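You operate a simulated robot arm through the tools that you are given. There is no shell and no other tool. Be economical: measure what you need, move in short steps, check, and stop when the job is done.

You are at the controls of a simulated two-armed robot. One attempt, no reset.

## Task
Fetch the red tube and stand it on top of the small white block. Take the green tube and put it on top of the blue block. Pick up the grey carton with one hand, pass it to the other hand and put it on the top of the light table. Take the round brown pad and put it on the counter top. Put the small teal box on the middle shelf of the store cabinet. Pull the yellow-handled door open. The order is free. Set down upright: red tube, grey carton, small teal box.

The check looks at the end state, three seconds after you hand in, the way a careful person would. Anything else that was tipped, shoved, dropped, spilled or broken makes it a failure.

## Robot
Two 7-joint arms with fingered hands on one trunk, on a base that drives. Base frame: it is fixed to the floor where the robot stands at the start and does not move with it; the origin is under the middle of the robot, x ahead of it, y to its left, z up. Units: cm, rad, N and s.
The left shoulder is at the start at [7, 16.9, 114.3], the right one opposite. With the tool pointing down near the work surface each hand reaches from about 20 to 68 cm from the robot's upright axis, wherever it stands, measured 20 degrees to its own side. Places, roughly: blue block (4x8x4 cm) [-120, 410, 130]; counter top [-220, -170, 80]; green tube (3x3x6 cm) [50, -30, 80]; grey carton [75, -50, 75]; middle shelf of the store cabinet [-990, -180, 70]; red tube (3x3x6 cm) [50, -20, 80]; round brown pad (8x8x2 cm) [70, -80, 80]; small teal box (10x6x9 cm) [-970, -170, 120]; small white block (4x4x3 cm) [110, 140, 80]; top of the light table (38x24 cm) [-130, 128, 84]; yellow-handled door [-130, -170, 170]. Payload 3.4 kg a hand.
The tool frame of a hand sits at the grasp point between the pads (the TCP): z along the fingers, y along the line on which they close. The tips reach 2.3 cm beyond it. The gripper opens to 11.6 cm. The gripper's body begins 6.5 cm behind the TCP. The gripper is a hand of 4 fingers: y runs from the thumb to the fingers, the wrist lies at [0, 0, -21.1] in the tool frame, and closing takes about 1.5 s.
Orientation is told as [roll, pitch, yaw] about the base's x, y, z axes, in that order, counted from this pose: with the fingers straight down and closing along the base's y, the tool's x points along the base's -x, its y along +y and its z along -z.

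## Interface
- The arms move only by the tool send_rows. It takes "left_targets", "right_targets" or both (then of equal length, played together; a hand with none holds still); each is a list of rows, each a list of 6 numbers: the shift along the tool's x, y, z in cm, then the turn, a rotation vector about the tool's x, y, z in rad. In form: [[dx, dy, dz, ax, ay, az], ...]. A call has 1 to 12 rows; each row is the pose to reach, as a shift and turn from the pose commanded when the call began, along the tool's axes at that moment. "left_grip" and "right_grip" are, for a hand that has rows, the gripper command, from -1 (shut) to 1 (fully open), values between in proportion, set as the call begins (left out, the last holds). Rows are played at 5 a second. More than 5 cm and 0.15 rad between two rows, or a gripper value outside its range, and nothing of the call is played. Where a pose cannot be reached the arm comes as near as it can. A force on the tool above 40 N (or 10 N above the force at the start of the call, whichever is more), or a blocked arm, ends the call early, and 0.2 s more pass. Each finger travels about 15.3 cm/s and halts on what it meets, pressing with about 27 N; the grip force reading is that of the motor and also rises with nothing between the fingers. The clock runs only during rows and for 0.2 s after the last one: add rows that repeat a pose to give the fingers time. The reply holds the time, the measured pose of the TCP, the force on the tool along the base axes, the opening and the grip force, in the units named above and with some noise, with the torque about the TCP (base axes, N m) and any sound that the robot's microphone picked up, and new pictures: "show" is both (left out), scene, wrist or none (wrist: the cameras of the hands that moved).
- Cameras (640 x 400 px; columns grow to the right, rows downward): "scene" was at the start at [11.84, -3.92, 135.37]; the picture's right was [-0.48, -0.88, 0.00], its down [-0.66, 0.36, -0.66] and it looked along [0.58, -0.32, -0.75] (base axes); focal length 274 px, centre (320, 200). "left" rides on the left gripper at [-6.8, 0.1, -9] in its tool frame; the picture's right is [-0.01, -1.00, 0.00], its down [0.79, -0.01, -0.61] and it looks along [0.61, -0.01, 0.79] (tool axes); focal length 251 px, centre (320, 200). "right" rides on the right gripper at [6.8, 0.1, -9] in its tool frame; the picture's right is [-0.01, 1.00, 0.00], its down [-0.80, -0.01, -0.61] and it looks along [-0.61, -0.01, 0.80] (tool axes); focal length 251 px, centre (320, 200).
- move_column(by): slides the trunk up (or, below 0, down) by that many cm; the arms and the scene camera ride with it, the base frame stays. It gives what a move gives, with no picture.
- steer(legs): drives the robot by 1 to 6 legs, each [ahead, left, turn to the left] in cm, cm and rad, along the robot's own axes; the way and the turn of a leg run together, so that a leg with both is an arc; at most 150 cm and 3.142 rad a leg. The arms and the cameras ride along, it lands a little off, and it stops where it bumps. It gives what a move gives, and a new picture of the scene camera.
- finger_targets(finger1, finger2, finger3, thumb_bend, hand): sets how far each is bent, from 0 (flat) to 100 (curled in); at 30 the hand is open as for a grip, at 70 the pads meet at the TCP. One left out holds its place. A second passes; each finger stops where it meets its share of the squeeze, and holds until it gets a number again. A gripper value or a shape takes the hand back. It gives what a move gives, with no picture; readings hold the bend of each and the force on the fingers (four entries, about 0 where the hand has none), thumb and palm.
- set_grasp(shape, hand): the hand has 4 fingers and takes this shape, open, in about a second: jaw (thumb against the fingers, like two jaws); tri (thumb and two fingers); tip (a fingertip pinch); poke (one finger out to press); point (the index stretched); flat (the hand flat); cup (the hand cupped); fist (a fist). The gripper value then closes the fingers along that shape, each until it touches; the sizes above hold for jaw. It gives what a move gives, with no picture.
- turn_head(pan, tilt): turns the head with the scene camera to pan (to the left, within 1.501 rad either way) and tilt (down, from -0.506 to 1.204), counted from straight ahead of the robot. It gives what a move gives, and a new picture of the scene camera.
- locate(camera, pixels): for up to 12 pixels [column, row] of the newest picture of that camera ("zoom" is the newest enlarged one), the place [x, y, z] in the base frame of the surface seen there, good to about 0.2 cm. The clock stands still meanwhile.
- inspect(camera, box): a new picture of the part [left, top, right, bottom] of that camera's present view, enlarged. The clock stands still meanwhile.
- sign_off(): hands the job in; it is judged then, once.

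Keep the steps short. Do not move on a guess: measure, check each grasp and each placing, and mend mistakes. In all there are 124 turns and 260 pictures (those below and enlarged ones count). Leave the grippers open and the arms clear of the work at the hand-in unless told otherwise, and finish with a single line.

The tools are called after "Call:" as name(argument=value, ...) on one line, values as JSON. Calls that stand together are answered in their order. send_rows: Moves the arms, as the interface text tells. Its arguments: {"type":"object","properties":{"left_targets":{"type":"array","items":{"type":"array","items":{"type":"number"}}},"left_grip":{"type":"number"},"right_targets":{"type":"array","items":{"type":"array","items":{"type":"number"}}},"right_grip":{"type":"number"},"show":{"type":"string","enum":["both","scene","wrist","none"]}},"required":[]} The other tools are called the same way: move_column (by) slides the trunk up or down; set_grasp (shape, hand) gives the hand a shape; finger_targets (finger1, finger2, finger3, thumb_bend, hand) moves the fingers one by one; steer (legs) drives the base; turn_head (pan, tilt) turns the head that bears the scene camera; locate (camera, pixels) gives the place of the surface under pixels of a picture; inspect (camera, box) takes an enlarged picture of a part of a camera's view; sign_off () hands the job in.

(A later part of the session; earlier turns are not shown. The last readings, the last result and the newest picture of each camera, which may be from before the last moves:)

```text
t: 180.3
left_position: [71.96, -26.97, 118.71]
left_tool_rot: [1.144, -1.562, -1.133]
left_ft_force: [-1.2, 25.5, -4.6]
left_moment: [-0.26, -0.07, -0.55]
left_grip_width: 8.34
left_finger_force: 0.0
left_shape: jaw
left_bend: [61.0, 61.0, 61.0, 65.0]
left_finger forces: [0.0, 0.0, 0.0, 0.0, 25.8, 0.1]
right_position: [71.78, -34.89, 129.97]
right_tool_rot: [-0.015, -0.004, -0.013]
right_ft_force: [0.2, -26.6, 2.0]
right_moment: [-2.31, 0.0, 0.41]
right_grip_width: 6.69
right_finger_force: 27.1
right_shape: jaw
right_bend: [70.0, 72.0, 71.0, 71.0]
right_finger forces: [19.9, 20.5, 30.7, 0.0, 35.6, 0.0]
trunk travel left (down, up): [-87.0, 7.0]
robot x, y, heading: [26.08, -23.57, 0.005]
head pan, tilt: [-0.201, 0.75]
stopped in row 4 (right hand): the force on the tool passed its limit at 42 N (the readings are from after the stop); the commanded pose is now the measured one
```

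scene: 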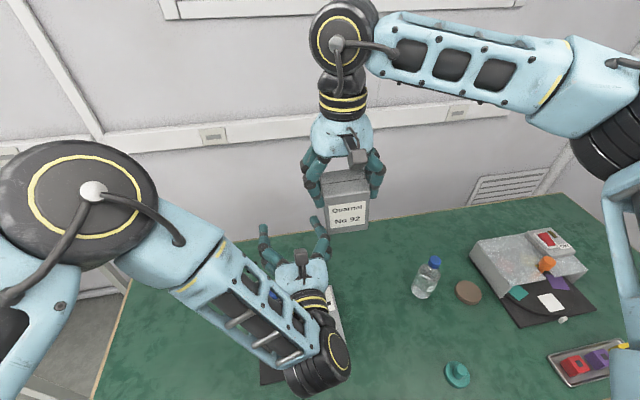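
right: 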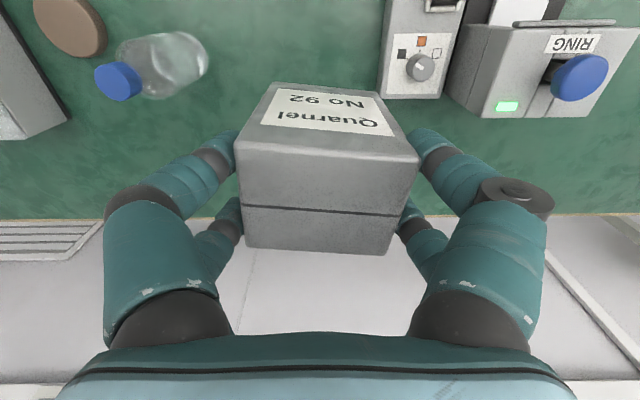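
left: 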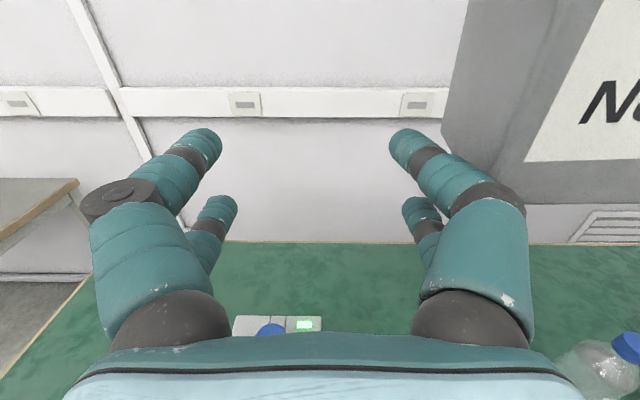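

The left fingers bumped the carton's lower edge: the carton sank 1.7 cm at the right arm's limit. I'll back the left hand off to +y and raise the right hand 5 cm.

Call:
send_rows(left_targets=[[0, 2, 0, 0, 0, 0], [0, 4, 0, 0, 0, 0], [0, 6, 0, 0, 0, 0], [0, 6, 0, 0, 0, 0]], right_targets=[[0, 0, 0, 0, 0, 0], [0, 0, 0, 0, 0, 0], [0, -0.5, -1.5, 0, 0, 0], [0, -1, -3, 0, 0, 0]])

Call:
inspect(camera="scene", box=[230, 120, 420, 280])

Call:
locate(camera="zoom", pixels=[[340, 260], [430, 250], [330, 190], [450, 190], [330, 330], [440, 330], [400, 180]])

```text
t: 181.3
left_position: [71.79, -21.09, 118.85]
left_tool_rot: [1.102, -1.563, -1.095]
left_ft_force: [-0.3, 0.1, 0.0]
left_moment: [-0.01, 0.01, -0.03]
left_grip_width: 8.95
left_finger_force: 0.0
left_shape: jaw
left_bend: [61.0, 61.0, 61.0, 61.0]
left_finger forces: [0.0, 0.0, 0.0, 0.0, 0.0, 0.0]
right_position: [71.72, -35.51, 132.98]
right_tool_rot: [-0.006, -0.004, -0.009]
right_ft_force: [-0.7, -0.1, -1.2]
right_moment: [-0.01, 0.02, 0.0]
right_grip_width: 6.85
right_finger_force: 26.7
right_shape: jaw
right_bend: [70.0, 72.0, 71.0, 72.0]
right_finger forces: [26.3, 27.1, 26.2, 0.0, 27.1, 0.0]
trunk travel left (down, up): [-87.0, 7.0]
robot x, y, heading: [26.37, -23.52, 0.006]
head pan, tilt: [-0.201, 0.75]
```

scene: 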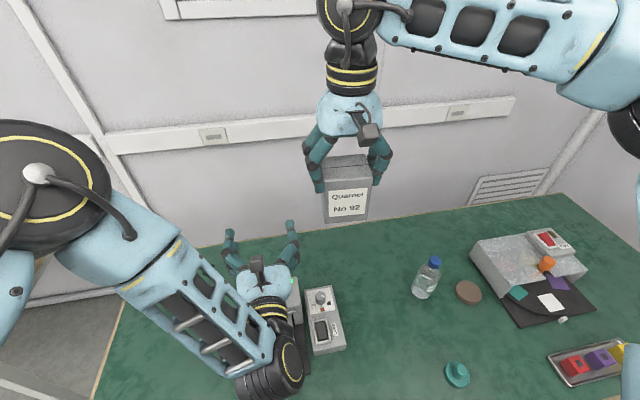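
right: 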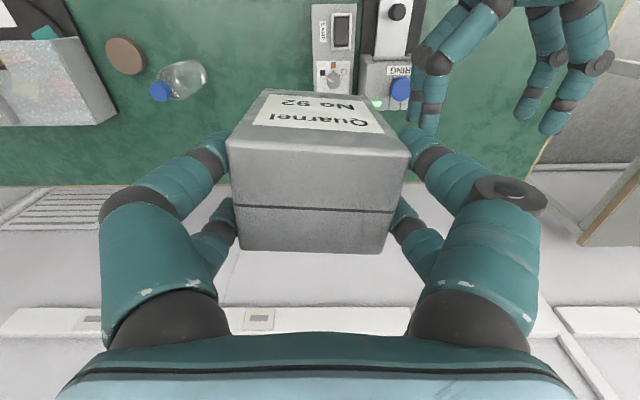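
left: 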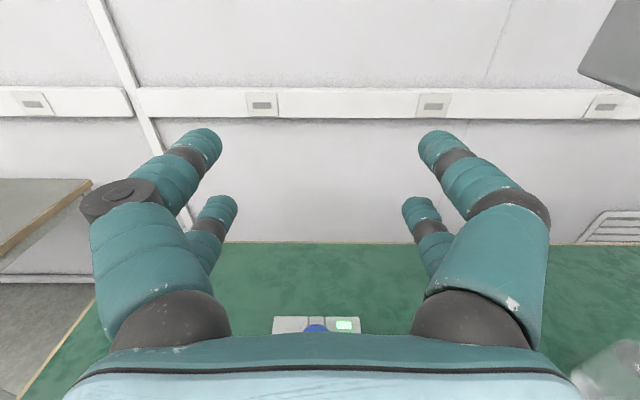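

```text
2.50 times, centred on (325, 200) of scene
```

zoom: 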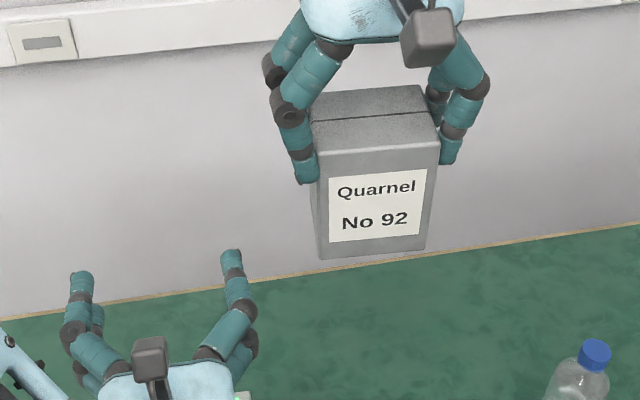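

```text
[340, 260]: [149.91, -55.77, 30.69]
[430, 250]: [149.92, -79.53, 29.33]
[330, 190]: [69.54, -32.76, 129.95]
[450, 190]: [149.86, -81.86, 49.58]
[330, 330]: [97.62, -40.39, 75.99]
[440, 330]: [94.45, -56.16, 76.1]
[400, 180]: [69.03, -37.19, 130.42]
```

The carton is still held, nearly straight: centre (72,-35.3), bottom z≈123.4. The left hand's top is at about 121.7, so it can slide under. I'll move it to y -35.3.

Call:
send_rows(left_targets=[[0, -3, 0, 0, 0, 0], [0, -6, 0, 0, 0, 0], [0, -9, 0, 0, 0, 0], [0, -12, 0, 0, 0, 0], [0, -14.2, 0, 0, 0, 0], [0, -14.2, 0, 0, 0, 0]])

```text
t: 182.7
left_position: [72.15, -35.32, 118.62]
left_tool_rot: [1.0, -1.563, -0.991]
left_ft_force: [0.5, 0.8, 0.1]
left_moment: [-0.04, 0.0, -0.04]
left_grip_width: 8.95
left_finger_force: 0.0
left_shape: jaw
left_bend: [61.0, 61.0, 61.0, 61.0]
left_finger forces: [0.1, 0.0, 0.0, 0.0, 0.0, 0.0]
right_position: [71.84, -35.6, 132.98]
right_tool_rot: [-0.009, -0.004, -0.008]
right_ft_force: [0.0, -0.4, -2.1]
right_moment: [0.03, 0.0, 0.0]
right_grip_width: 6.87
right_finger_force: 27.4
right_shape: jaw
right_bend: [70.0, 72.0, 71.0, 72.0]
right_finger forces: [26.3, 27.2, 26.1, 0.1, 27.2, 0.1]
trunk travel left (down, up): [-87.0, 7.0]
robot x, y, heading: [26.0, -23.58, 0.006]
head pan, tilt: [-0.201, 0.75]
```

scene: 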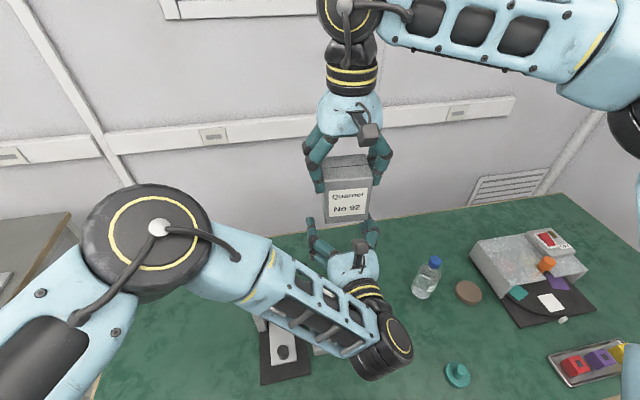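
left: 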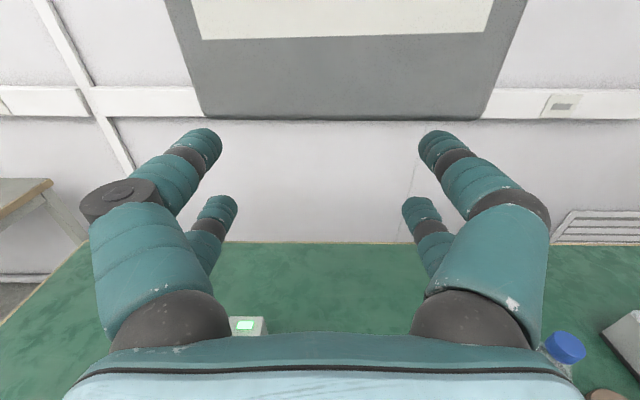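

Now I'll raise the left hand 7.5 cm so its fingers straddle the lower half of the carton, nudged 0.5 to -y, and then close it.

Call:
send_rows(left_targets=[[0, -0.5, 0, 0, 0, 0], [-2, -0.5, 0, 0, 0, 0], [-4, -0.5, 0, 0, 0, 0], [-6, -0.5, 0, 0, 0, 0], [-7.5, -0.5, 0, 0, 0, 0], [-7.5, -0.5, 0, 0, 0, 0]])

```text
t: 184.1
left_position: [71.83, -35.9, 126.23]
left_tool_rot: [1.002, -1.563, -0.996]
left_ft_force: [0.4, 0.4, 0.7]
left_moment: [0.01, 0.02, 0.01]
left_grip_width: 8.94
left_finger_force: 0.0
left_shape: jaw
left_bend: [61.0, 61.0, 61.0, 61.0]
left_finger forces: [0.0, 0.0, 0.0, 0.1, 0.0, 0.0]
right_position: [71.77, -35.62, 132.94]
right_tool_rot: [-0.01, -0.007, -0.009]
right_ft_force: [0.2, 1.0, -1.8]
right_moment: [0.02, 0.01, 0.01]
right_grip_width: 6.88
right_finger_force: 26.9
right_shape: jaw
right_bend: [70.0, 72.0, 71.0, 72.0]
right_finger forces: [26.3, 27.2, 26.2, 0.1, 27.2, 0.0]
trunk travel left (down, up): [-87.0, 7.0]
robot x, y, heading: [26.26, -23.5, 0.003]
head pan, tilt: [-0.201, 0.75]
```

scene: 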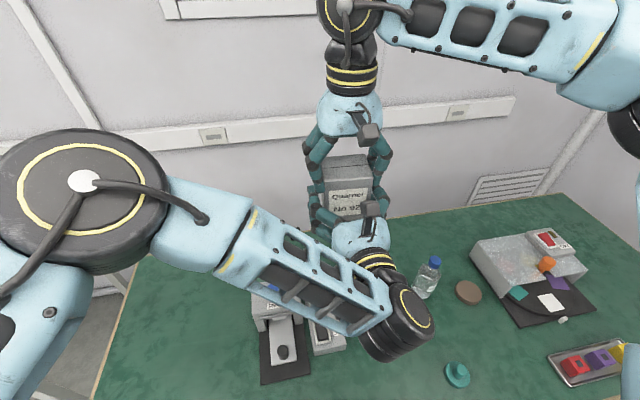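
left: 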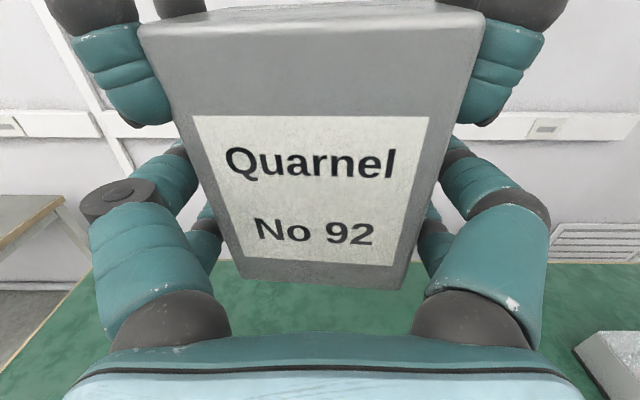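

The fingers straddle the carton's lower half, clear of the right fingertips. I'll close the left hand.

Call:
send_rows(left_targets=[[0, 0, 0, 0, 0, 0], [0, 0, 0, 0, 0, 0], [0, 0, 0, 0, 0, 0], [0, 0, 0, 0, 0, 0], [0, 0, 0, 0, 0, 0], [0, 0, 0, 0, 0, 0]], left_grip=-1, show="wrist")

```text
t: 185.5
left_position: [71.88, -35.94, 126.3]
left_tool_rot: [1.007, -1.566, -1.0]
left_ft_force: [2.1, 2.3, 0.3]
left_moment: [-0.09, -0.01, -0.26]
left_grip_width: 6.91
left_finger_force: 26.5
left_shape: jaw
left_bend: [71.0, 72.0, 70.0, 72.0]
left_finger forces: [25.3, 25.0, 24.5, 0.0, 24.6, 0.0]
right_position: [71.8, -35.55, 132.96]
right_tool_rot: [-0.008, -0.004, -0.008]
right_ft_force: [-0.8, -1.8, -2.5]
right_moment: [0.03, 0.05, 0.26]
right_grip_width: 6.84
right_finger_force: 26.7
right_shape: jaw
right_bend: [70.0, 72.0, 71.0, 72.0]
right_finger forces: [25.3, 27.0, 26.0, 0.0, 27.7, 0.0]
trunk travel left (down, up): [-87.0, 7.0]
robot x, y, heading: [25.95, -23.5, -0.001]
head pan, tilt: [-0.201, 0.75]
```

left: 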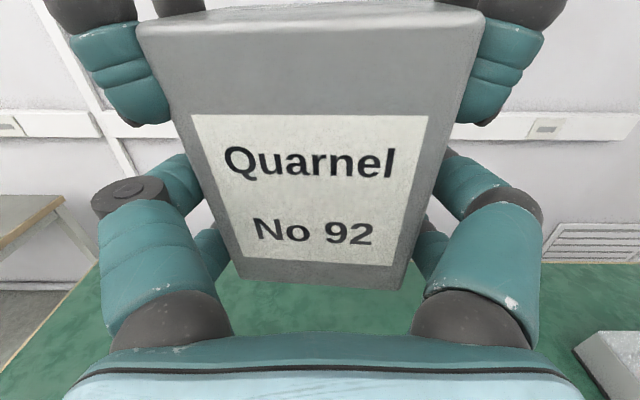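

Both hands grip it (all four left digits at about 25 N). I'll open the right hand and withdraw it upwards.

Call:
send_rows(right_targets=[[0, 0, 0, 0, 0, 0], [0, 0, 0, 0, 0, 0], [0, 0, 0, 0, 0, 0], [0, 0, 0, 0, 0, 0], [0, 0, -2, 0, 0, 0], [0, 0, -5, 0, 0, 0], [0, 0, -8, 0, 0, 0], [0, -3, -8, 0, 0, 0], [0, -7, -8, 0, 0, 0], [0, -11, -8, 0, 0, 0]], right_grip=0.7)

Call:
inspect(camera="left", box=[0, 0, 640, 400])

```text
t: 187.7
left_position: [71.72, -36.13, 126.29]
left_tool_rot: [1.276, -1.563, -1.271]
left_ft_force: [0.2, -0.6, 0.1]
left_moment: [0.01, 0.01, 0.03]
left_grip_width: 6.92
left_finger_force: 27.3
left_shape: jaw
left_bend: [71.0, 72.0, 70.0, 72.0]
left_finger forces: [25.3, 25.0, 24.6, 0.0, 25.5, 0.0]
right_position: [71.49, -46.71, 141.27]
right_tool_rot: [-0.006, -0.007, -0.008]
right_ft_force: [0.3, -0.4, 0.0]
right_moment: [0.03, -0.01, 0.01]
right_grip_width: 9.86
right_finger_force: 0.1
right_shape: jaw
right_bend: [54.0, 54.0, 54.0, 53.0]
right_finger forces: [0.1, 0.1, 0.0, 0.1, 0.1, 0.0]
right hand out of reach, approached as far as the arm can: row 6, 7
trunk travel left (down, up): [-87.0, 7.0]
robot x, y, heading: [25.92, -23.76, 0.007]
head pan, tilt: [-0.201, 0.75]
```

scene: 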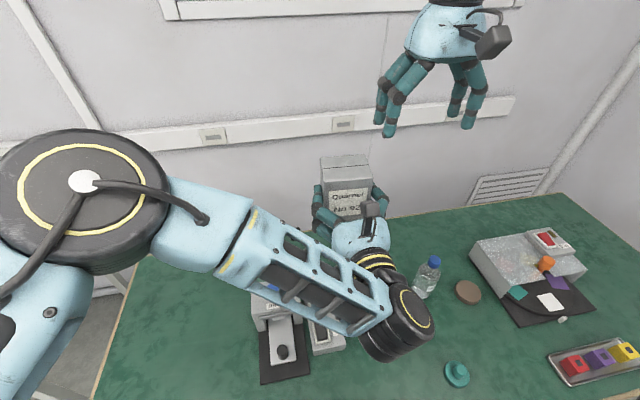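
right: 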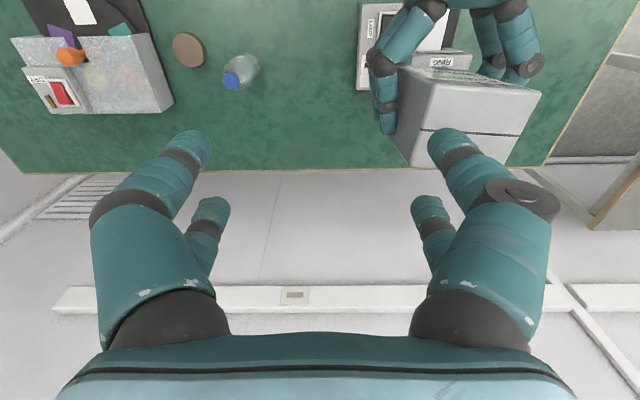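

```text
1.00 times, centred on (320, 200) of left (not enlarged: the box is as wide or as high as the picture)
```

zoom: 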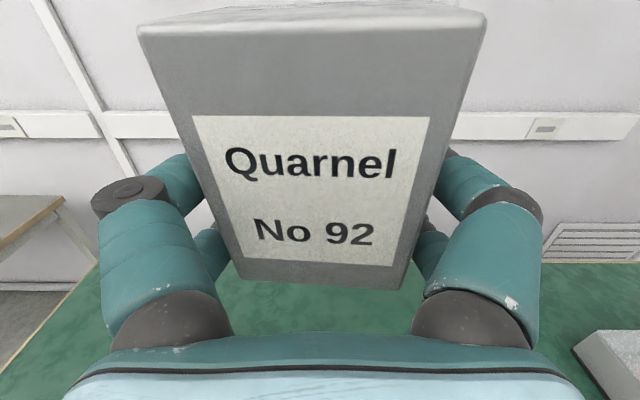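

The hand-over worked: the left hand holds the carton alone. Now the pad at about (71.7,-80): raise the left hand 8 cm for clearance, shift the base right and slightly back, then lower the trunk.

Call:
send_rows(left_targets=[[-2, 0, 0, 0, 0, 0], [-5, 0, 0, 0, 0, 0], [-8, 0, 0, 0, 0, 0], [-8, 0, 0, 0, 0, 0]], show="none")

Call:
steer(legs=[[-4, -24, 0]])

Call:
move_column(by=-22)

Call:
turn_head(pan=-0.55, tilt=0.8)

```text
t: 188.7
left_position: [72.2, -36.01, 134.21]
left_tool_rot: [0.94, -1.563, -0.934]
left_ft_force: [0.3, -0.2, -2.1]
left_moment: [0.01, -0.03, 0.0]
left_grip_width: 6.95
left_finger_force: 27.0
left_shape: jaw
left_bend: [71.0, 72.0, 70.0, 72.0]
left_finger forces: [25.2, 25.0, 24.7, 0.1, 25.5, 0.0]
right_position: [71.84, -46.42, 141.28]
right_tool_rot: [-0.008, -0.003, -0.011]
right_ft_force: [0.0, 0.3, 0.1]
right_moment: [0.01, 0.01, 0.01]
right_grip_width: 9.86
right_finger_force: 0.0
right_shape: jaw
right_bend: [54.0, 54.0, 54.0, 53.0]
right_finger forces: [0.0, 0.0, 0.1, 0.0, 0.1, 0.0]
trunk travel left (down, up): [-87.0, 7.0]
robot x, y, heading: [26.46, -23.67, 0.004]
head pan, tilt: [-0.201, 0.75]
```

```text
t: 190.5
left_position: [68.2, -59.17, 134.21]
left_tool_rot: [0.585, -1.567, -0.575]
left_ft_force: [0.0, 0.4, -1.3]
left_moment: [-0.01, -0.01, -0.03]
left_grip_width: 6.93
left_finger_force: 26.8
left_shape: jaw
left_bend: [71.0, 72.0, 70.0, 72.0]
left_finger forces: [25.3, 25.0, 24.8, 0.0, 25.5, 0.0]
right_position: [67.88, -69.52, 141.36]
right_tool_rot: [-0.009, -0.003, -0.009]
right_ft_force: [0.3, -1.3, 0.9]
right_moment: [0.0, -0.04, 0.02]
right_grip_width: 9.85
right_finger_force: 0.1
right_shape: jaw
right_bend: [54.0, 54.0, 54.0, 53.0]
right_finger forces: [0.0, 0.0, 0.0, 0.1, 0.0, 0.1]
trunk travel left (down, up): [-87.0, 7.0]
robot x, y, heading: [22.07, -47.27, 0.008]
head pan, tilt: [-0.201, 0.75]
```

scene: 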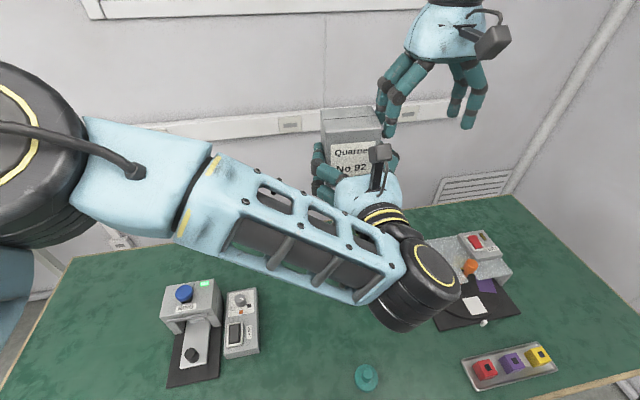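

```text
t: 192.8
left_position: [68.15, -59.62, 112.25]
left_tool_rot: [0.998, -1.564, -0.99]
left_ft_force: [0.8, -0.2, -1.7]
left_moment: [0.0, 0.01, 0.0]
left_grip_width: 6.97
left_finger_force: 27.3
left_shape: jaw
left_bend: [71.0, 72.0, 70.0, 72.0]
left_finger forces: [25.3, 25.0, 24.8, 0.1, 25.5, 0.1]
right_position: [67.88, -69.9, 119.37]
right_tool_rot: [-0.009, -0.005, -0.008]
right_ft_force: [0.9, -1.0, -0.3]
right_moment: [-0.01, -0.01, 0.01]
right_grip_width: 9.85
right_finger_force: 0.1
right_shape: jaw
right_bend: [54.0, 54.0, 54.0, 53.0]
right_finger forces: [0.0, 0.0, 0.0, 0.0, 0.1, 0.0]
trunk travel left (down, up): [-65.0, 29.0]
robot x, y, heading: [22.31, -47.21, 0.006]
head pan, tilt: [-0.201, 0.75]
```

```text
t: 193.6
left_position: [68.24, -59.74, 112.31]
left_tool_rot: [1.0, -1.562, -0.99]
left_ft_force: [-0.3, 0.0, -1.8]
left_moment: [0.01, 0.02, -0.01]
left_grip_width: 6.95
left_finger_force: 27.5
left_shape: jaw
left_bend: [71.0, 72.0, 70.0, 72.0]
left_finger forces: [25.2, 25.1, 24.7, 0.0, 25.5, 0.1]
right_position: [67.8, -69.82, 119.34]
right_tool_rot: [-0.006, -0.005, -0.009]
right_ft_force: [-0.9, 0.4, -0.5]
right_moment: [-0.01, 0.03, 0.01]
right_grip_width: 9.85
right_finger_force: 0.1
right_shape: jaw
right_bend: [54.0, 54.0, 54.0, 53.0]
right_finger forces: [0.0, 0.0, 0.0, 0.1, 0.1, 0.0]
trunk travel left (down, up): [-65.0, 29.0]
robot x, y, heading: [22.32, -47.3, 0.003]
head pan, tilt: [-0.55, 0.799]
```

scene: 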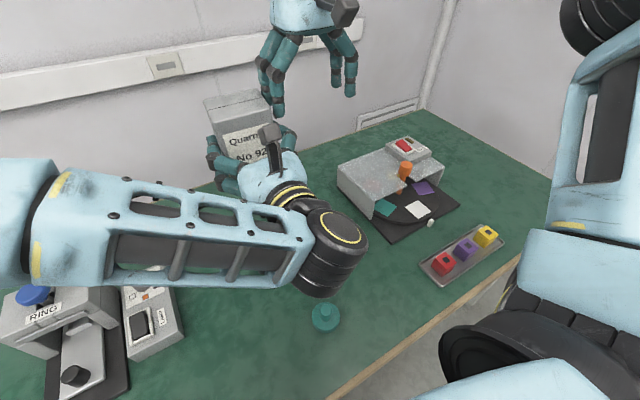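

The left arm hides the pad from the head, so I'll use the right hand's camera. I'll move the right hand over (71.7,-80.2) at z 100.

Call:
send_rows(right_targets=[[-1.5, -4, 0, 0, 0, 0], [-3.85, -8, 0, 0, 0, 0], [-3.85, -10.35, 3, 0, 0, 0], [-3.85, -10.35, 7, 0, 0, 0], [-3.85, -10.35, 11, 0, 0, 0], [-3.85, -10.35, 15, 0, 0, 0], [-3.85, -10.35, 19, 0, 0, 0], [-3.85, -10.35, 19, 0, 0, 0]], right_grip=1)

Call:
locate(camera="right", pixels=[[320, 130], [320, 110], [320, 150], [290, 130], [350, 130]])

Call:
locate(camera="scene", pixels=[[335, 230], [325, 285], [345, 265]])

```text
t: 195.4
left_position: [68.08, -59.56, 112.3]
left_tool_rot: [1.023, -1.564, -1.015]
left_ft_force: [0.1, 0.4, -2.0]
left_moment: [-0.01, 0.0, -0.01]
left_grip_width: 6.9
left_finger_force: 26.9
left_shape: jaw
left_bend: [71.0, 72.0, 70.0, 72.0]
left_finger forces: [25.2, 25.0, 24.7, 0.1, 25.5, 0.0]
right_position: [71.35, -80.53, 100.48]
right_tool_rot: [-0.009, -0.005, -0.009]
right_ft_force: [0.2, -0.5, 0.4]
right_moment: [-0.01, -0.04, -0.01]
right_grip_width: 11.62
right_finger_force: 0.0
right_shape: jaw
right_bend: [30.0, 30.0, 30.0, 30.0]
right_finger forces: [0.0, 0.0, 0.0, 0.1, 0.0, 0.0]
trunk travel left (down, up): [-65.0, 29.0]
robot x, y, heading: [22.53, -46.97, 0.005]
head pan, tilt: [-0.55, 0.799]
```

scene: 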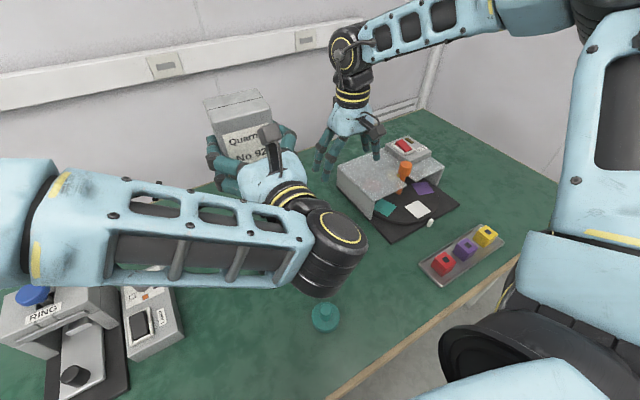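
right: 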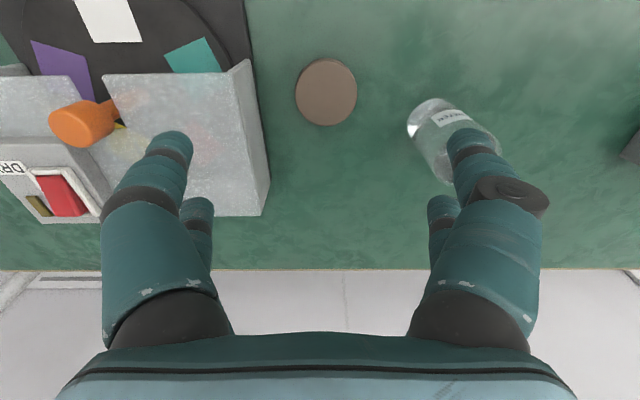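

```text
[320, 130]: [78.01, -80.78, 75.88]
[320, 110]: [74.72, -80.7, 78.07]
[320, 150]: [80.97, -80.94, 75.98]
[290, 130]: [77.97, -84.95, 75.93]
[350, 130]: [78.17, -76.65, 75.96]
```

```text
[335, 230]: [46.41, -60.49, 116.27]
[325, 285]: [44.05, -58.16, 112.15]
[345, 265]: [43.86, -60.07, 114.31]
```

Call:
locate(camera="right", pixels=[[300, 92], [352, 92], [326, 62], [326, 122], [326, 92], [240, 72], [262, 200], [255, 140], [440, 120], [250, 90], [272, 150], [310, 70]])

```text
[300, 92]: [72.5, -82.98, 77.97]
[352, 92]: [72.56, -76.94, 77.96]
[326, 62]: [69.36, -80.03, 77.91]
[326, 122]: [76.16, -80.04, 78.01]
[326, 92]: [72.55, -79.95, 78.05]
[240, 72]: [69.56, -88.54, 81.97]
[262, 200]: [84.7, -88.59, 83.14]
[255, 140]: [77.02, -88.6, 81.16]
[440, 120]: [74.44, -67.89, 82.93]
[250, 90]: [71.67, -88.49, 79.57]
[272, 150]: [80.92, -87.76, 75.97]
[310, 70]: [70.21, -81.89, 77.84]
```

Pad centre (72.7,-79.95), about 7 cm across, top z 78.05; instrument wall at y -88.5, bottle at -68. I'll set the opening to 9.5 cm and go down to TCP z 79.3.

Call:
send_rows(right_targets=[[-1.35, 0.58, 0, 0, 0, 0], [-1.35, 0.58, 4, 0, 0, 0], [-1.35, 0.58, 8.5, 0, 0, 0], [-1.35, 0.58, 13, 0, 0, 0], [-1.35, 0.58, 17, 0, 0, 0], [-1.35, 0.58, 20, 0, 0, 0], [-1.35, 0.58, 21.2, 0, 0, 0], [-1.35, 0.58, 21.2, 0, 0, 0]], right_grip=0.64, show="wrist")

Call:
locate(camera="right", pixels=[[320, 180], [205, 155], [435, 155], [230, 210], [410, 210]])

```text
t: 197.2
left_position: [68.26, -59.69, 112.29]
left_tool_rot: [1.014, -1.564, -1.006]
left_ft_force: [0.4, -0.4, -2.7]
left_moment: [0.0, 0.0, -0.01]
left_grip_width: 6.93
left_finger_force: 27.3
left_shape: jaw
left_bend: [71.0, 72.0, 70.0, 72.0]
left_finger forces: [25.2, 25.0, 24.6, 0.0, 25.4, 0.1]
right_position: [72.88, -80.09, 78.89]
right_tool_rot: [-0.008, -0.004, -0.009]
right_ft_force: [-0.5, 0.0, -0.3]
right_moment: [0.01, 0.01, 0.04]
right_grip_width: 9.55
right_finger_force: 0.2
right_shape: jaw
right_bend: [56.0, 56.0, 56.0, 56.0]
right_finger forces: [0.1, 0.1, 0.0, 0.0, 0.0, 0.0]
trunk travel left (down, up): [-65.0, 29.0]
robot x, y, heading: [22.42, -47.25, 0.008]
head pan, tilt: [-0.55, 0.799]
```

right: 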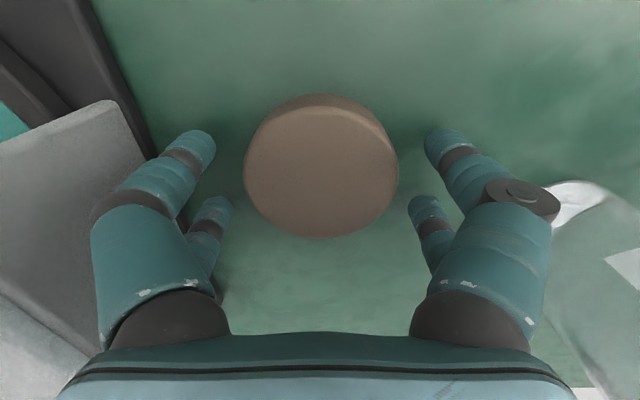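

```text
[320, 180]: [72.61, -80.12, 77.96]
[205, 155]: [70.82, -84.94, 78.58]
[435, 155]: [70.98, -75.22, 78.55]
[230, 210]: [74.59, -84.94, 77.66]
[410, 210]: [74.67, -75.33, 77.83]
```

Pad centred between the fingers, no contact. I'll close.

Call:
send_rows(right_targets=[[0, 0, 0, 0, 0, 0], [0, 0, 0, 0, 0, 0], [0, 0, 0, 0, 0, 0], [0, 0, 0, 0, 0, 0], [0, 0, 0, 0, 0, 0], [0, 0, 0, 0, 0, 0]], right_grip=-1, show="none")

Call:
send_rows(right_targets=[[0, 0, -1, 0, 0, 0], [0, 0, -3, 0, 0, 0], [0, 0, -7, 0, 0, 0], [0, 0, -11, 0, 0, 0], [0, 0, -15, 0, 0, 0], [0, 0, -19, 0, 0, 0], [0, 0, -23, 0, 0, 0], [0, 0, -27, 0, 0, 0], [0, 0, -31, 0, 0, 0], [0, 0, -31, 0, 0, 0]], show="wrist")

```text
t: 198.6
left_position: [68.36, -59.56, 112.32]
left_tool_rot: [0.98, -1.564, -0.973]
left_ft_force: [0.4, 0.3, -1.4]
left_moment: [0.0, 0.03, 0.02]
left_grip_width: 6.93
left_finger_force: 26.8
left_shape: jaw
left_bend: [71.0, 72.0, 70.0, 72.0]
left_finger forces: [25.2, 25.0, 24.6, 0.0, 25.5, 0.1]
right_position: [73.15, -80.15, 79.04]
right_tool_rot: [-0.007, -0.005, -0.008]
right_ft_force: [-0.6, 0.1, -0.5]
right_moment: [0.01, -0.02, 0.02]
right_grip_width: 5.98
right_finger_force: 27.1
right_shape: jaw
right_bend: [72.0, 72.0, 72.0, 75.0]
right_finger forces: [25.3, 25.4, 24.1, 0.0, 24.4, 0.1]
trunk travel left (down, up): [-65.0, 29.0]
robot x, y, heading: [22.4, -47.14, 0.006]
head pan, tilt: [-0.55, 0.799]
```

```text
t: 200.8
left_position: [68.27, -59.46, 112.13]
left_tool_rot: [0.964, -1.564, -0.956]
left_ft_force: [0.0, 0.3, -1.6]
left_moment: [-0.02, 0.03, -0.02]
left_grip_width: 6.93
left_finger_force: 27.2
left_shape: jaw
left_bend: [71.0, 72.0, 70.0, 72.0]
left_finger forces: [25.2, 25.0, 24.6, 0.1, 25.4, 0.0]
right_position: [73.09, -79.7, 110.12]
right_tool_rot: [-0.009, -0.004, -0.009]
right_ft_force: [0.1, 0.1, -0.9]
right_moment: [0.0, -0.01, 0.01]
right_grip_width: 5.95
right_finger_force: 27.1
right_shape: jaw
right_bend: [72.0, 72.0, 72.0, 75.0]
right_finger forces: [26.9, 27.0, 25.8, 0.1, 25.9, 0.0]
trunk travel left (down, up): [-65.0, 29.0]
robot x, y, heading: [22.58, -47.3, -0.001]
head pan, tilt: [-0.55, 0.799]
```

right: 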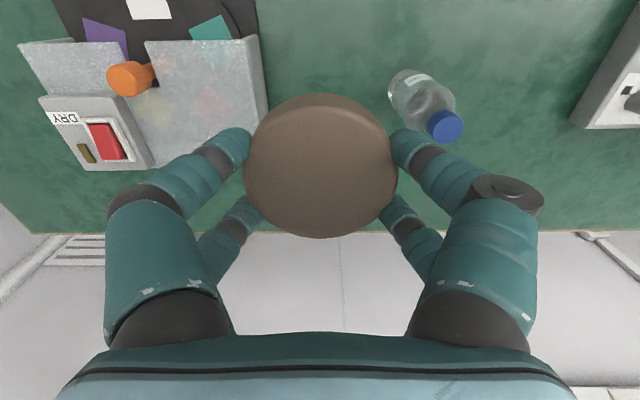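

Pad held (4 × 26 N). Now to the light table at (-130,128): back out, turn round to face -x and slide along to y≈100, then look.

Call:
steer(legs=[[-45, 0, 0], [0, 0, 3.14], [0, -148, 0]])

Call:
turn_head(pan=-0.3, tilt=0.45)

```text
t: 217.7
left_position: [-66.09, 112.29, 112.25]
left_tool_rot: [0.985, -1.564, 2.154]
left_ft_force: [0.3, -0.2, -1.1]
left_moment: [0.02, -0.02, 0.06]
left_grip_width: 6.92
left_finger_force: 27.1
left_shape: jaw
left_bend: [71.0, 72.0, 70.0, 72.0]
left_finger forces: [24.9, 24.9, 24.4, 0.0, 25.4, 0.1]
right_position: [-70.45, 132.49, 110.13]
right_tool_rot: [-0.01, -0.006, 3.118]
right_ft_force: [0.2, 0.0, -1.3]
right_moment: [0.01, 0.0, 0.02]
right_grip_width: 5.9
right_finger_force: 26.6
right_shape: jaw
right_bend: [72.0, 72.0, 72.0, 75.0]
right_finger forces: [25.7, 26.6, 26.0, 0.0, 26.3, 0.0]
trunk travel left (down, up): [-65.0, 29.0]
robot x, y, heading: [-20.45, 99.16, 3.127]
head pan, tilt: [-0.55, 0.799]
```

scene: 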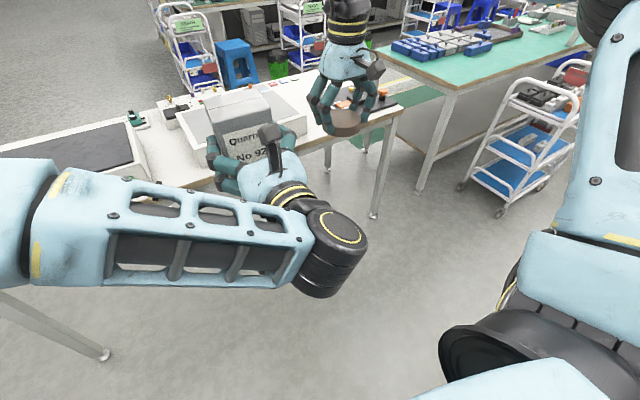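

```text
t: 218.6
left_position: [-66.11, 112.3, 112.26]
left_tool_rot: [0.99, -1.563, 2.146]
left_ft_force: [1.1, -0.2, -0.8]
left_moment: [-0.03, 0.01, 0.02]
left_grip_width: 6.91
left_finger_force: 27.0
left_shape: jaw
left_bend: [71.0, 72.0, 70.0, 72.0]
left_finger forces: [24.9, 24.8, 24.4, 0.0, 25.4, 0.0]
right_position: [-70.51, 132.52, 110.19]
right_tool_rot: [-0.009, -0.005, 3.118]
right_ft_force: [-0.7, -0.2, -0.2]
right_moment: [0.01, 0.0, -0.01]
right_grip_width: 5.9
right_finger_force: 27.1
right_shape: jaw
right_bend: [72.0, 72.0, 72.0, 75.0]
right_finger forces: [25.7, 26.5, 26.0, 0.0, 26.2, 0.1]
trunk travel left (down, up): [-65.0, 29.0]
robot x, y, heading: [-20.31, 99.28, 3.126]
head pan, tilt: [-0.3, 0.45]
```

scene: 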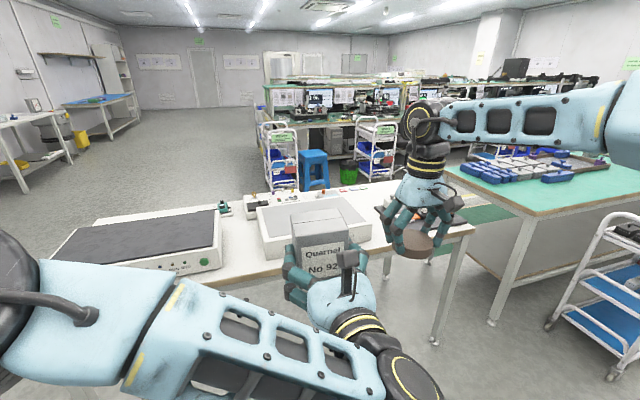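

Call:
inspect(camera="scene", box=[190, 170, 430, 320])

Call:
locate(camera="zoom", pixels=[[300, 95], [190, 105], [430, 80], [475, 155], [200, 190], [150, 250], [560, 170], [260, 180], [440, 160], [60, 120], [430, 120], [270, 270]])

```text
2.67 times, centred on (310, 245) of scene
```

zoom: 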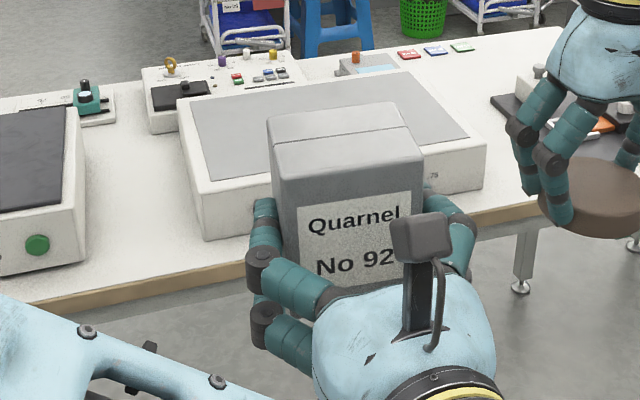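

```text
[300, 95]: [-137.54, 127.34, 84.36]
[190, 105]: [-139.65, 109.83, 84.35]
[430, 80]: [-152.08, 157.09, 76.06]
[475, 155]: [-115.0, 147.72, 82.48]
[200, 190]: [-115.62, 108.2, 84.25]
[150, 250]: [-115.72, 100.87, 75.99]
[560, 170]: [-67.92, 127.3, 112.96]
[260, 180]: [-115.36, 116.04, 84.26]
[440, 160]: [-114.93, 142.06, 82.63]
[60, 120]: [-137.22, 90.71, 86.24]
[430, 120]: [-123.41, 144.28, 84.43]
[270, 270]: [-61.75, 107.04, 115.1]
```

The light table's top is z 84.3, x -115…-140, y 107.5…147.7. I'll measure how the carton sits in the left hand (bottom edge, tilt).

Call:
inspect(camera="left", box=[100, 0, 520, 300])

Call:
locate(camera="zoom", pixels=[[210, 390], [330, 410], [455, 425], [200, 370], [330, 385], [450, 400], [60, 55], [320, 45], [580, 30], [160, 220], [330, 250], [500, 250]])

```text
1.33 times, centred on (310, 150) of left
```

zoom: 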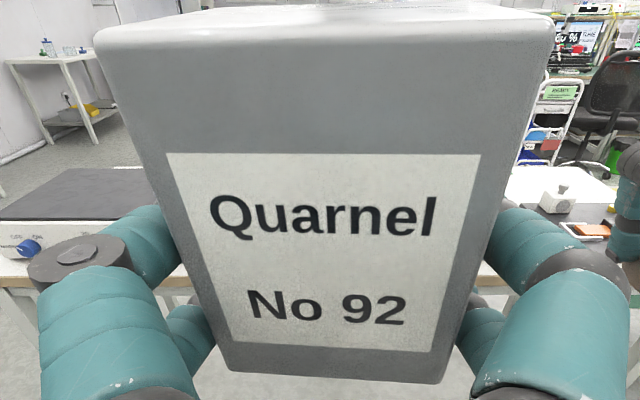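

```text
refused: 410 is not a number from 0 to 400
```

Call:
locate(camera="zoom", pixels=[[232, 365], [330, 372], [435, 378], [110, 50], [320, 40], [540, 30], [190, 220], [480, 230], [330, 230]])

```text
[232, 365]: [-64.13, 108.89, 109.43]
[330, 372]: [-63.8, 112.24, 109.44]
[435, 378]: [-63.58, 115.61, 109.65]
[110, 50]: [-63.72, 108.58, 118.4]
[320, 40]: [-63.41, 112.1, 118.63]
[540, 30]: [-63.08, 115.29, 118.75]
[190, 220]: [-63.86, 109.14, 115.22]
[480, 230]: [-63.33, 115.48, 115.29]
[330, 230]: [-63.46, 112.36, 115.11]
```

The carton's bottom is at z 109.3, and it leans only about 0.035–0.04 rad. I'll straighten the left hand by that, raise the right hand 13 cm, and drive so the carton comes over the table front (-120,128).

Call:
send_rows(left_targets=[[0, 0, 0, 0, 0.02, 0.018], [0, 0, 0, 0, 0.04, 0.035], [0, 0, 0, 0, 0.04, 0.035], [0, 0, 0, 0, 0.04, 0.035]], right_targets=[[0, 0, -4, 0, 0, 0], [0, 0, -8, 0, 0, 0], [0, 0, -11, 0, 0, 0], [0, 0, -13, 0, 0, 0]], show="none")

Call:
steer(legs=[[0, -15.5, 0.015], [53, 0, 0]])

```text
t: 219.6
left_position: [-66.03, 112.24, 112.33]
left_tool_rot: [0.749, -1.511, 2.385]
left_ft_force: [0.2, 0.3, -1.5]
left_moment: [-0.03, 0.01, 0.02]
left_grip_width: 6.93
left_finger_force: 27.2
left_shape: jaw
left_bend: [72.0, 72.0, 70.0, 72.0]
left_finger forces: [25.0, 24.8, 24.4, 0.1, 25.4, 0.0]
right_position: [-70.5, 132.32, 122.83]
right_tool_rot: [-0.008, -0.007, 3.118]
right_ft_force: [0.0, -0.1, -1.5]
right_moment: [0.02, -0.02, 0.0]
right_grip_width: 5.9
right_finger_force: 26.7
right_shape: jaw
right_bend: [72.0, 72.0, 72.0, 75.0]
right_finger forces: [26.2, 26.9, 26.3, 0.1, 26.4, 0.1]
trunk travel left (down, up): [-65.0, 29.0]
robot x, y, heading: [-20.14, 99.41, 3.131]
head pan, tilt: [-0.3, 0.45]
```

```text
t: 223.7
left_position: [-120.41, 127.56, 112.34]
left_tool_rot: [0.757, -1.512, 2.384]
left_ft_force: [-0.4, 0.7, -2.0]
left_moment: [-0.03, -0.01, -0.01]
left_grip_width: 6.9
left_finger_force: 26.9
left_shape: jaw
left_bend: [72.0, 72.0, 70.0, 72.0]
left_finger forces: [25.0, 25.0, 24.5, 0.1, 25.4, 0.1]
right_position: [-124.89, 147.64, 122.96]
right_tool_rot: [-0.009, -0.004, 3.122]
right_ft_force: [0.4, 0.1, -1.0]
right_moment: [0.01, 0.0, 0.04]
right_grip_width: 5.9
right_finger_force: 27.0
right_shape: jaw
right_bend: [72.0, 72.0, 72.0, 75.0]
right_finger forces: [26.3, 27.0, 26.4, 0.1, 26.4, 0.1]
trunk travel left (down, up): [-65.0, 29.0]
robot x, y, heading: [-74.48, 114.6, 3.138]
head pan, tilt: [-0.3, 0.45]
```

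scene: 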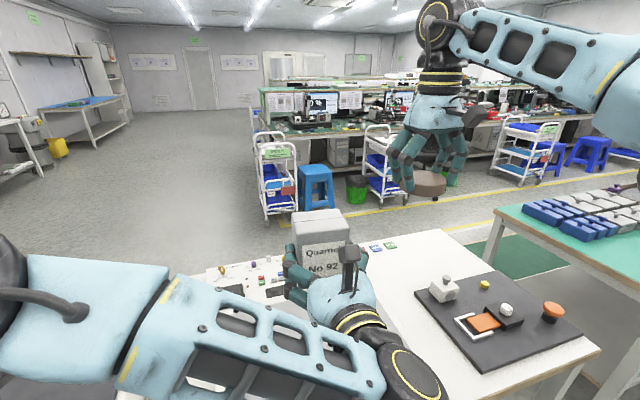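

The carton is over the table at (-120.5,127.5). I'll lower the trunk 23 cm, then view from the head.

Call:
move_column(by=-23)

Call:
turn_head(pan=-0.25, tilt=0.6)

Call:
inspect(camera="scene", box=[220, 150, 420, 300])

Call:
inspect(camera="left", box=[100, 100, 520, 400])

Call:
locate(camera="zoom", pixels=[[225, 225], [320, 228], [425, 232], [310, 250], [310, 262], [100, 190]])

```text
t: 226.1
left_position: [-120.34, 127.57, 89.24]
left_tool_rot: [0.751, -1.511, 2.387]
left_ft_force: [0.2, 0.6, -1.4]
left_moment: [-0.03, 0.01, -0.03]
left_grip_width: 6.93
left_finger_force: 27.2
left_shape: jaw
left_bend: [72.0, 72.0, 70.0, 72.0]
left_finger forces: [25.0, 24.9, 24.5, 0.1, 25.4, 0.0]
right_position: [-124.83, 147.58, 99.93]
right_tool_rot: [-0.007, -0.007, 3.123]
right_ft_force: [-0.8, 0.3, -1.4]
right_moment: [0.02, -0.01, -0.03]
right_grip_width: 5.9
right_finger_force: 27.7
right_shape: jaw
right_bend: [72.0, 72.0, 72.0, 75.0]
right_finger forces: [26.3, 27.0, 26.4, 0.1, 26.5, 0.1]
trunk travel left (down, up): [-42.0, 52.0]
robot x, y, heading: [-74.38, 114.84, 3.134]
head pan, tilt: [-0.3, 0.45]
```

```text
t: 226.8
left_position: [-120.4, 127.58, 89.2]
left_tool_rot: [0.752, -1.51, 2.388]
left_ft_force: [0.1, 0.1, -1.8]
left_moment: [-0.02, -0.01, 0.01]
left_grip_width: 6.91
left_finger_force: 26.9
left_shape: jaw
left_bend: [72.0, 72.0, 70.0, 72.0]
left_finger forces: [25.1, 24.7, 24.5, 0.0, 25.4, 0.0]
right_position: [-124.91, 147.54, 99.92]
right_tool_rot: [-0.009, -0.006, 3.124]
right_ft_force: [0.1, 1.1, -0.9]
right_moment: [0.02, 0.02, 0.02]
right_grip_width: 5.89
right_finger_force: 27.3
right_shape: jaw
right_bend: [72.0, 72.0, 72.0, 75.0]
right_finger forces: [26.4, 26.9, 26.4, 0.0, 26.5, 0.0]
trunk travel left (down, up): [-42.0, 52.0]
robot x, y, heading: [-74.63, 114.53, 3.139]
head pan, tilt: [-0.25, 0.6]
```

scene: 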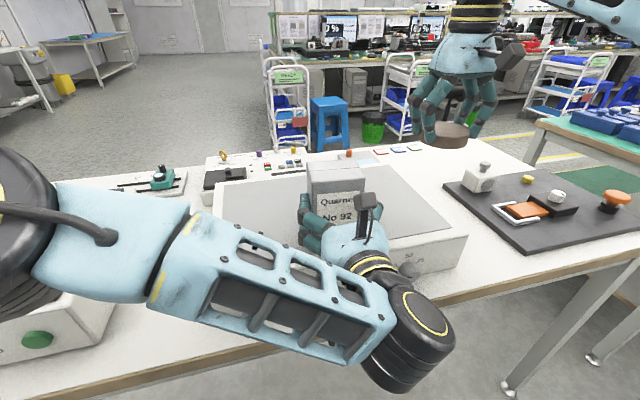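

```text
2.67 times, centred on (320, 225) of scene
```

zoom: 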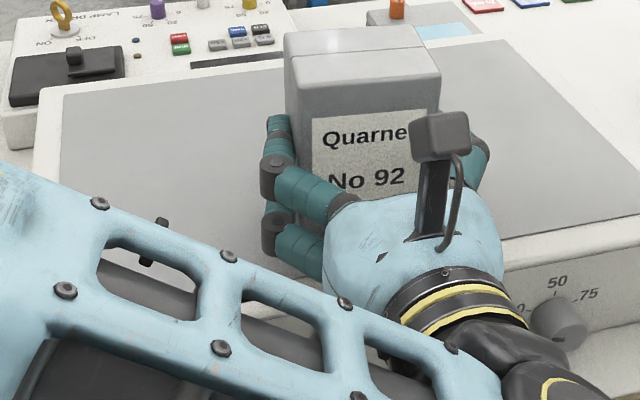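

```text
1.33 times, centred on (310, 250) of left
```

zoom: 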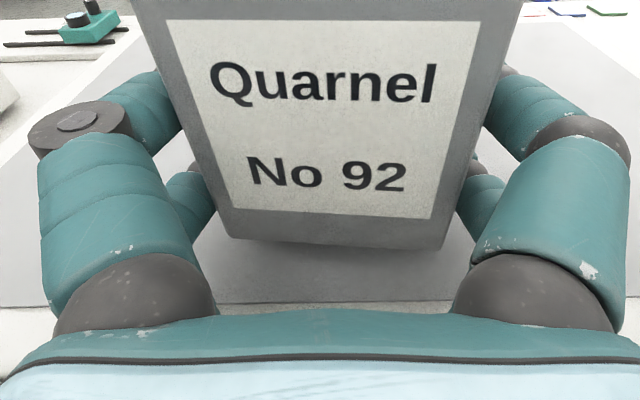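

```text
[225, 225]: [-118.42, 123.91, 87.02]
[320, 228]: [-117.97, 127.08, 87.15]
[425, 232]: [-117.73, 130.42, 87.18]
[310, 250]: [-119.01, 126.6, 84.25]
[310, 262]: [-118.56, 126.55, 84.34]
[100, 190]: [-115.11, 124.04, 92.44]
```

Bottom at about z 86.5, table at 84.3. I'll lower the trunk 1.5, then the arm in small steps to contact.

Call:
move_column(by=-1.5)

Call:
send_rows(left_targets=[[0.2, 0, 0, 0, 0, 0], [0.4, 0, 0, 0, 0, 0], [0.6, 0, 0, 0, 0, 0], [0.8, 0, 0, 0, 0, 0], [0.8, 0, 0, 0, 0, 0]], show="wrist")

Call:
locate(camera="left", pixels=[[270, 275], [320, 278], [400, 280], [320, 295]])

```text
t: 227.4
left_position: [-120.41, 127.68, 87.82]
left_tool_rot: [0.751, -1.51, 2.387]
left_ft_force: [0.0, 0.1, -1.7]
left_moment: [0.04, -0.01, 0.0]
left_grip_width: 6.9
left_finger_force: 26.6
left_shape: jaw
left_bend: [72.0, 72.0, 70.0, 72.0]
left_finger forces: [24.9, 25.0, 24.6, 0.0, 25.4, 0.0]
right_position: [-124.79, 147.57, 98.46]
right_tool_rot: [-0.009, -0.005, 3.124]
right_ft_force: [-0.2, -0.7, -1.1]
right_moment: [-0.01, 0.0, 0.03]
right_grip_width: 5.92
right_finger_force: 27.0
right_shape: jaw
right_bend: [72.0, 72.0, 72.0, 75.0]
right_finger forces: [26.3, 27.1, 26.5, 0.1, 26.6, 0.0]
trunk travel left (down, up): [-40.5, 53.5]
robot x, y, heading: [-74.77, 114.92, 3.132]
head pan, tilt: [-0.25, 0.6]
```

```text
t: 228.4
left_position: [-120.27, 127.56, 87.56]
left_tool_rot: [0.868, -1.525, 2.274]
left_ft_force: [0.0, 3.5, 17.0]
left_moment: [-0.25, -0.04, 0.0]
left_grip_width: 6.94
left_finger_force: 26.7
left_shape: jaw
left_bend: [71.0, 72.0, 70.0, 71.0]
left_finger forces: [25.8, 25.5, 26.5, 0.0, 27.1, 0.1]
right_position: [-124.72, 147.58, 98.44]
right_tool_rot: [-0.009, -0.005, 3.122]
right_ft_force: [-0.3, -0.1, -2.2]
right_moment: [-0.02, 0.01, -0.01]
right_grip_width: 5.91
right_finger_force: 27.0
right_shape: jaw
right_bend: [72.0, 72.0, 72.0, 75.0]
right_finger forces: [26.3, 27.1, 26.4, 0.0, 26.6, 0.1]
trunk travel left (down, up): [-40.5, 53.5]
robot x, y, heading: [-74.44, 114.78, 3.133]
head pan, tilt: [-0.25, 0.6]
stopped in row 5 (left hand): the force on the tool passed its limit at 42 N (the readings are from after the stop); the commanded pose is now the measured one
```

left: 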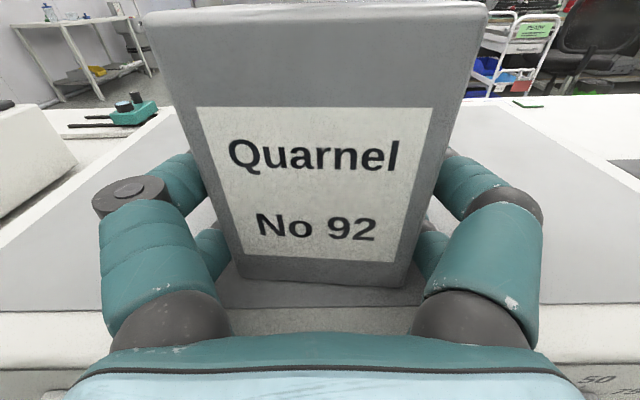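

```text
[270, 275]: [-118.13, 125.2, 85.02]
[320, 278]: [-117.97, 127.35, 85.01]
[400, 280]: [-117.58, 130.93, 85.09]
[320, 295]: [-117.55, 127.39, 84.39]
```

Contact at 17 N with the carton within a few mm of the surface. I'll open the left hand and look.

Call:
send_rows(left_targets=[[0, 0, 0, 0, 0, 0], [0, 0, 0, 0, 0, 0], [0, 0, 0, 0, 0, 0], [0, 0, 0, 0, 0, 0]], left_grip=0.6, show="wrist")

Call:
locate(camera="left", pixels=[[270, 275], [320, 278], [400, 280], [250, 200], [400, 200], [320, 150]])

```text
t: 229.4
left_position: [-120.34, 127.42, 87.35]
left_tool_rot: [0.803, -1.519, 2.339]
left_ft_force: [0.5, -1.0, 3.6]
left_moment: [0.08, -0.03, -0.07]
left_grip_width: 9.22
left_finger_force: 0.1
left_shape: jaw
left_bend: [59.0, 59.0, 61.0, 59.0]
left_finger forces: [0.1, 0.1, 3.2, 0.1, 0.0, 0.0]
right_position: [-124.88, 147.54, 98.57]
right_tool_rot: [-0.009, -0.004, 3.124]
right_ft_force: [0.1, -0.1, -0.9]
right_moment: [0.0, -0.01, 0.0]
right_grip_width: 5.9
right_finger_force: 27.0
right_shape: jaw
right_bend: [72.0, 72.0, 72.0, 75.0]
right_finger forces: [26.3, 27.0, 26.4, 0.1, 26.5, 0.1]
trunk travel left (down, up): [-40.5, 53.5]
robot x, y, heading: [-75.0, 114.91, 3.138]
head pan, tilt: [-0.25, 0.6]
```

left: 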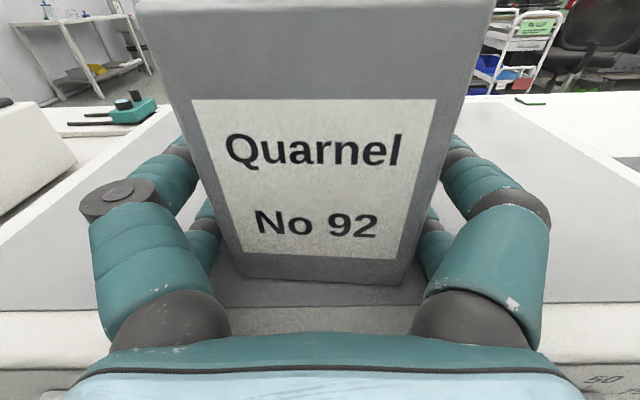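

```text
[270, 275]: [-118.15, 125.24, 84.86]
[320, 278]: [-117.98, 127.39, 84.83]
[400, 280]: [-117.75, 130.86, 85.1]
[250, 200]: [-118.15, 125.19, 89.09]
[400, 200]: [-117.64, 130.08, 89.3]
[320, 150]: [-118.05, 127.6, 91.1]
```

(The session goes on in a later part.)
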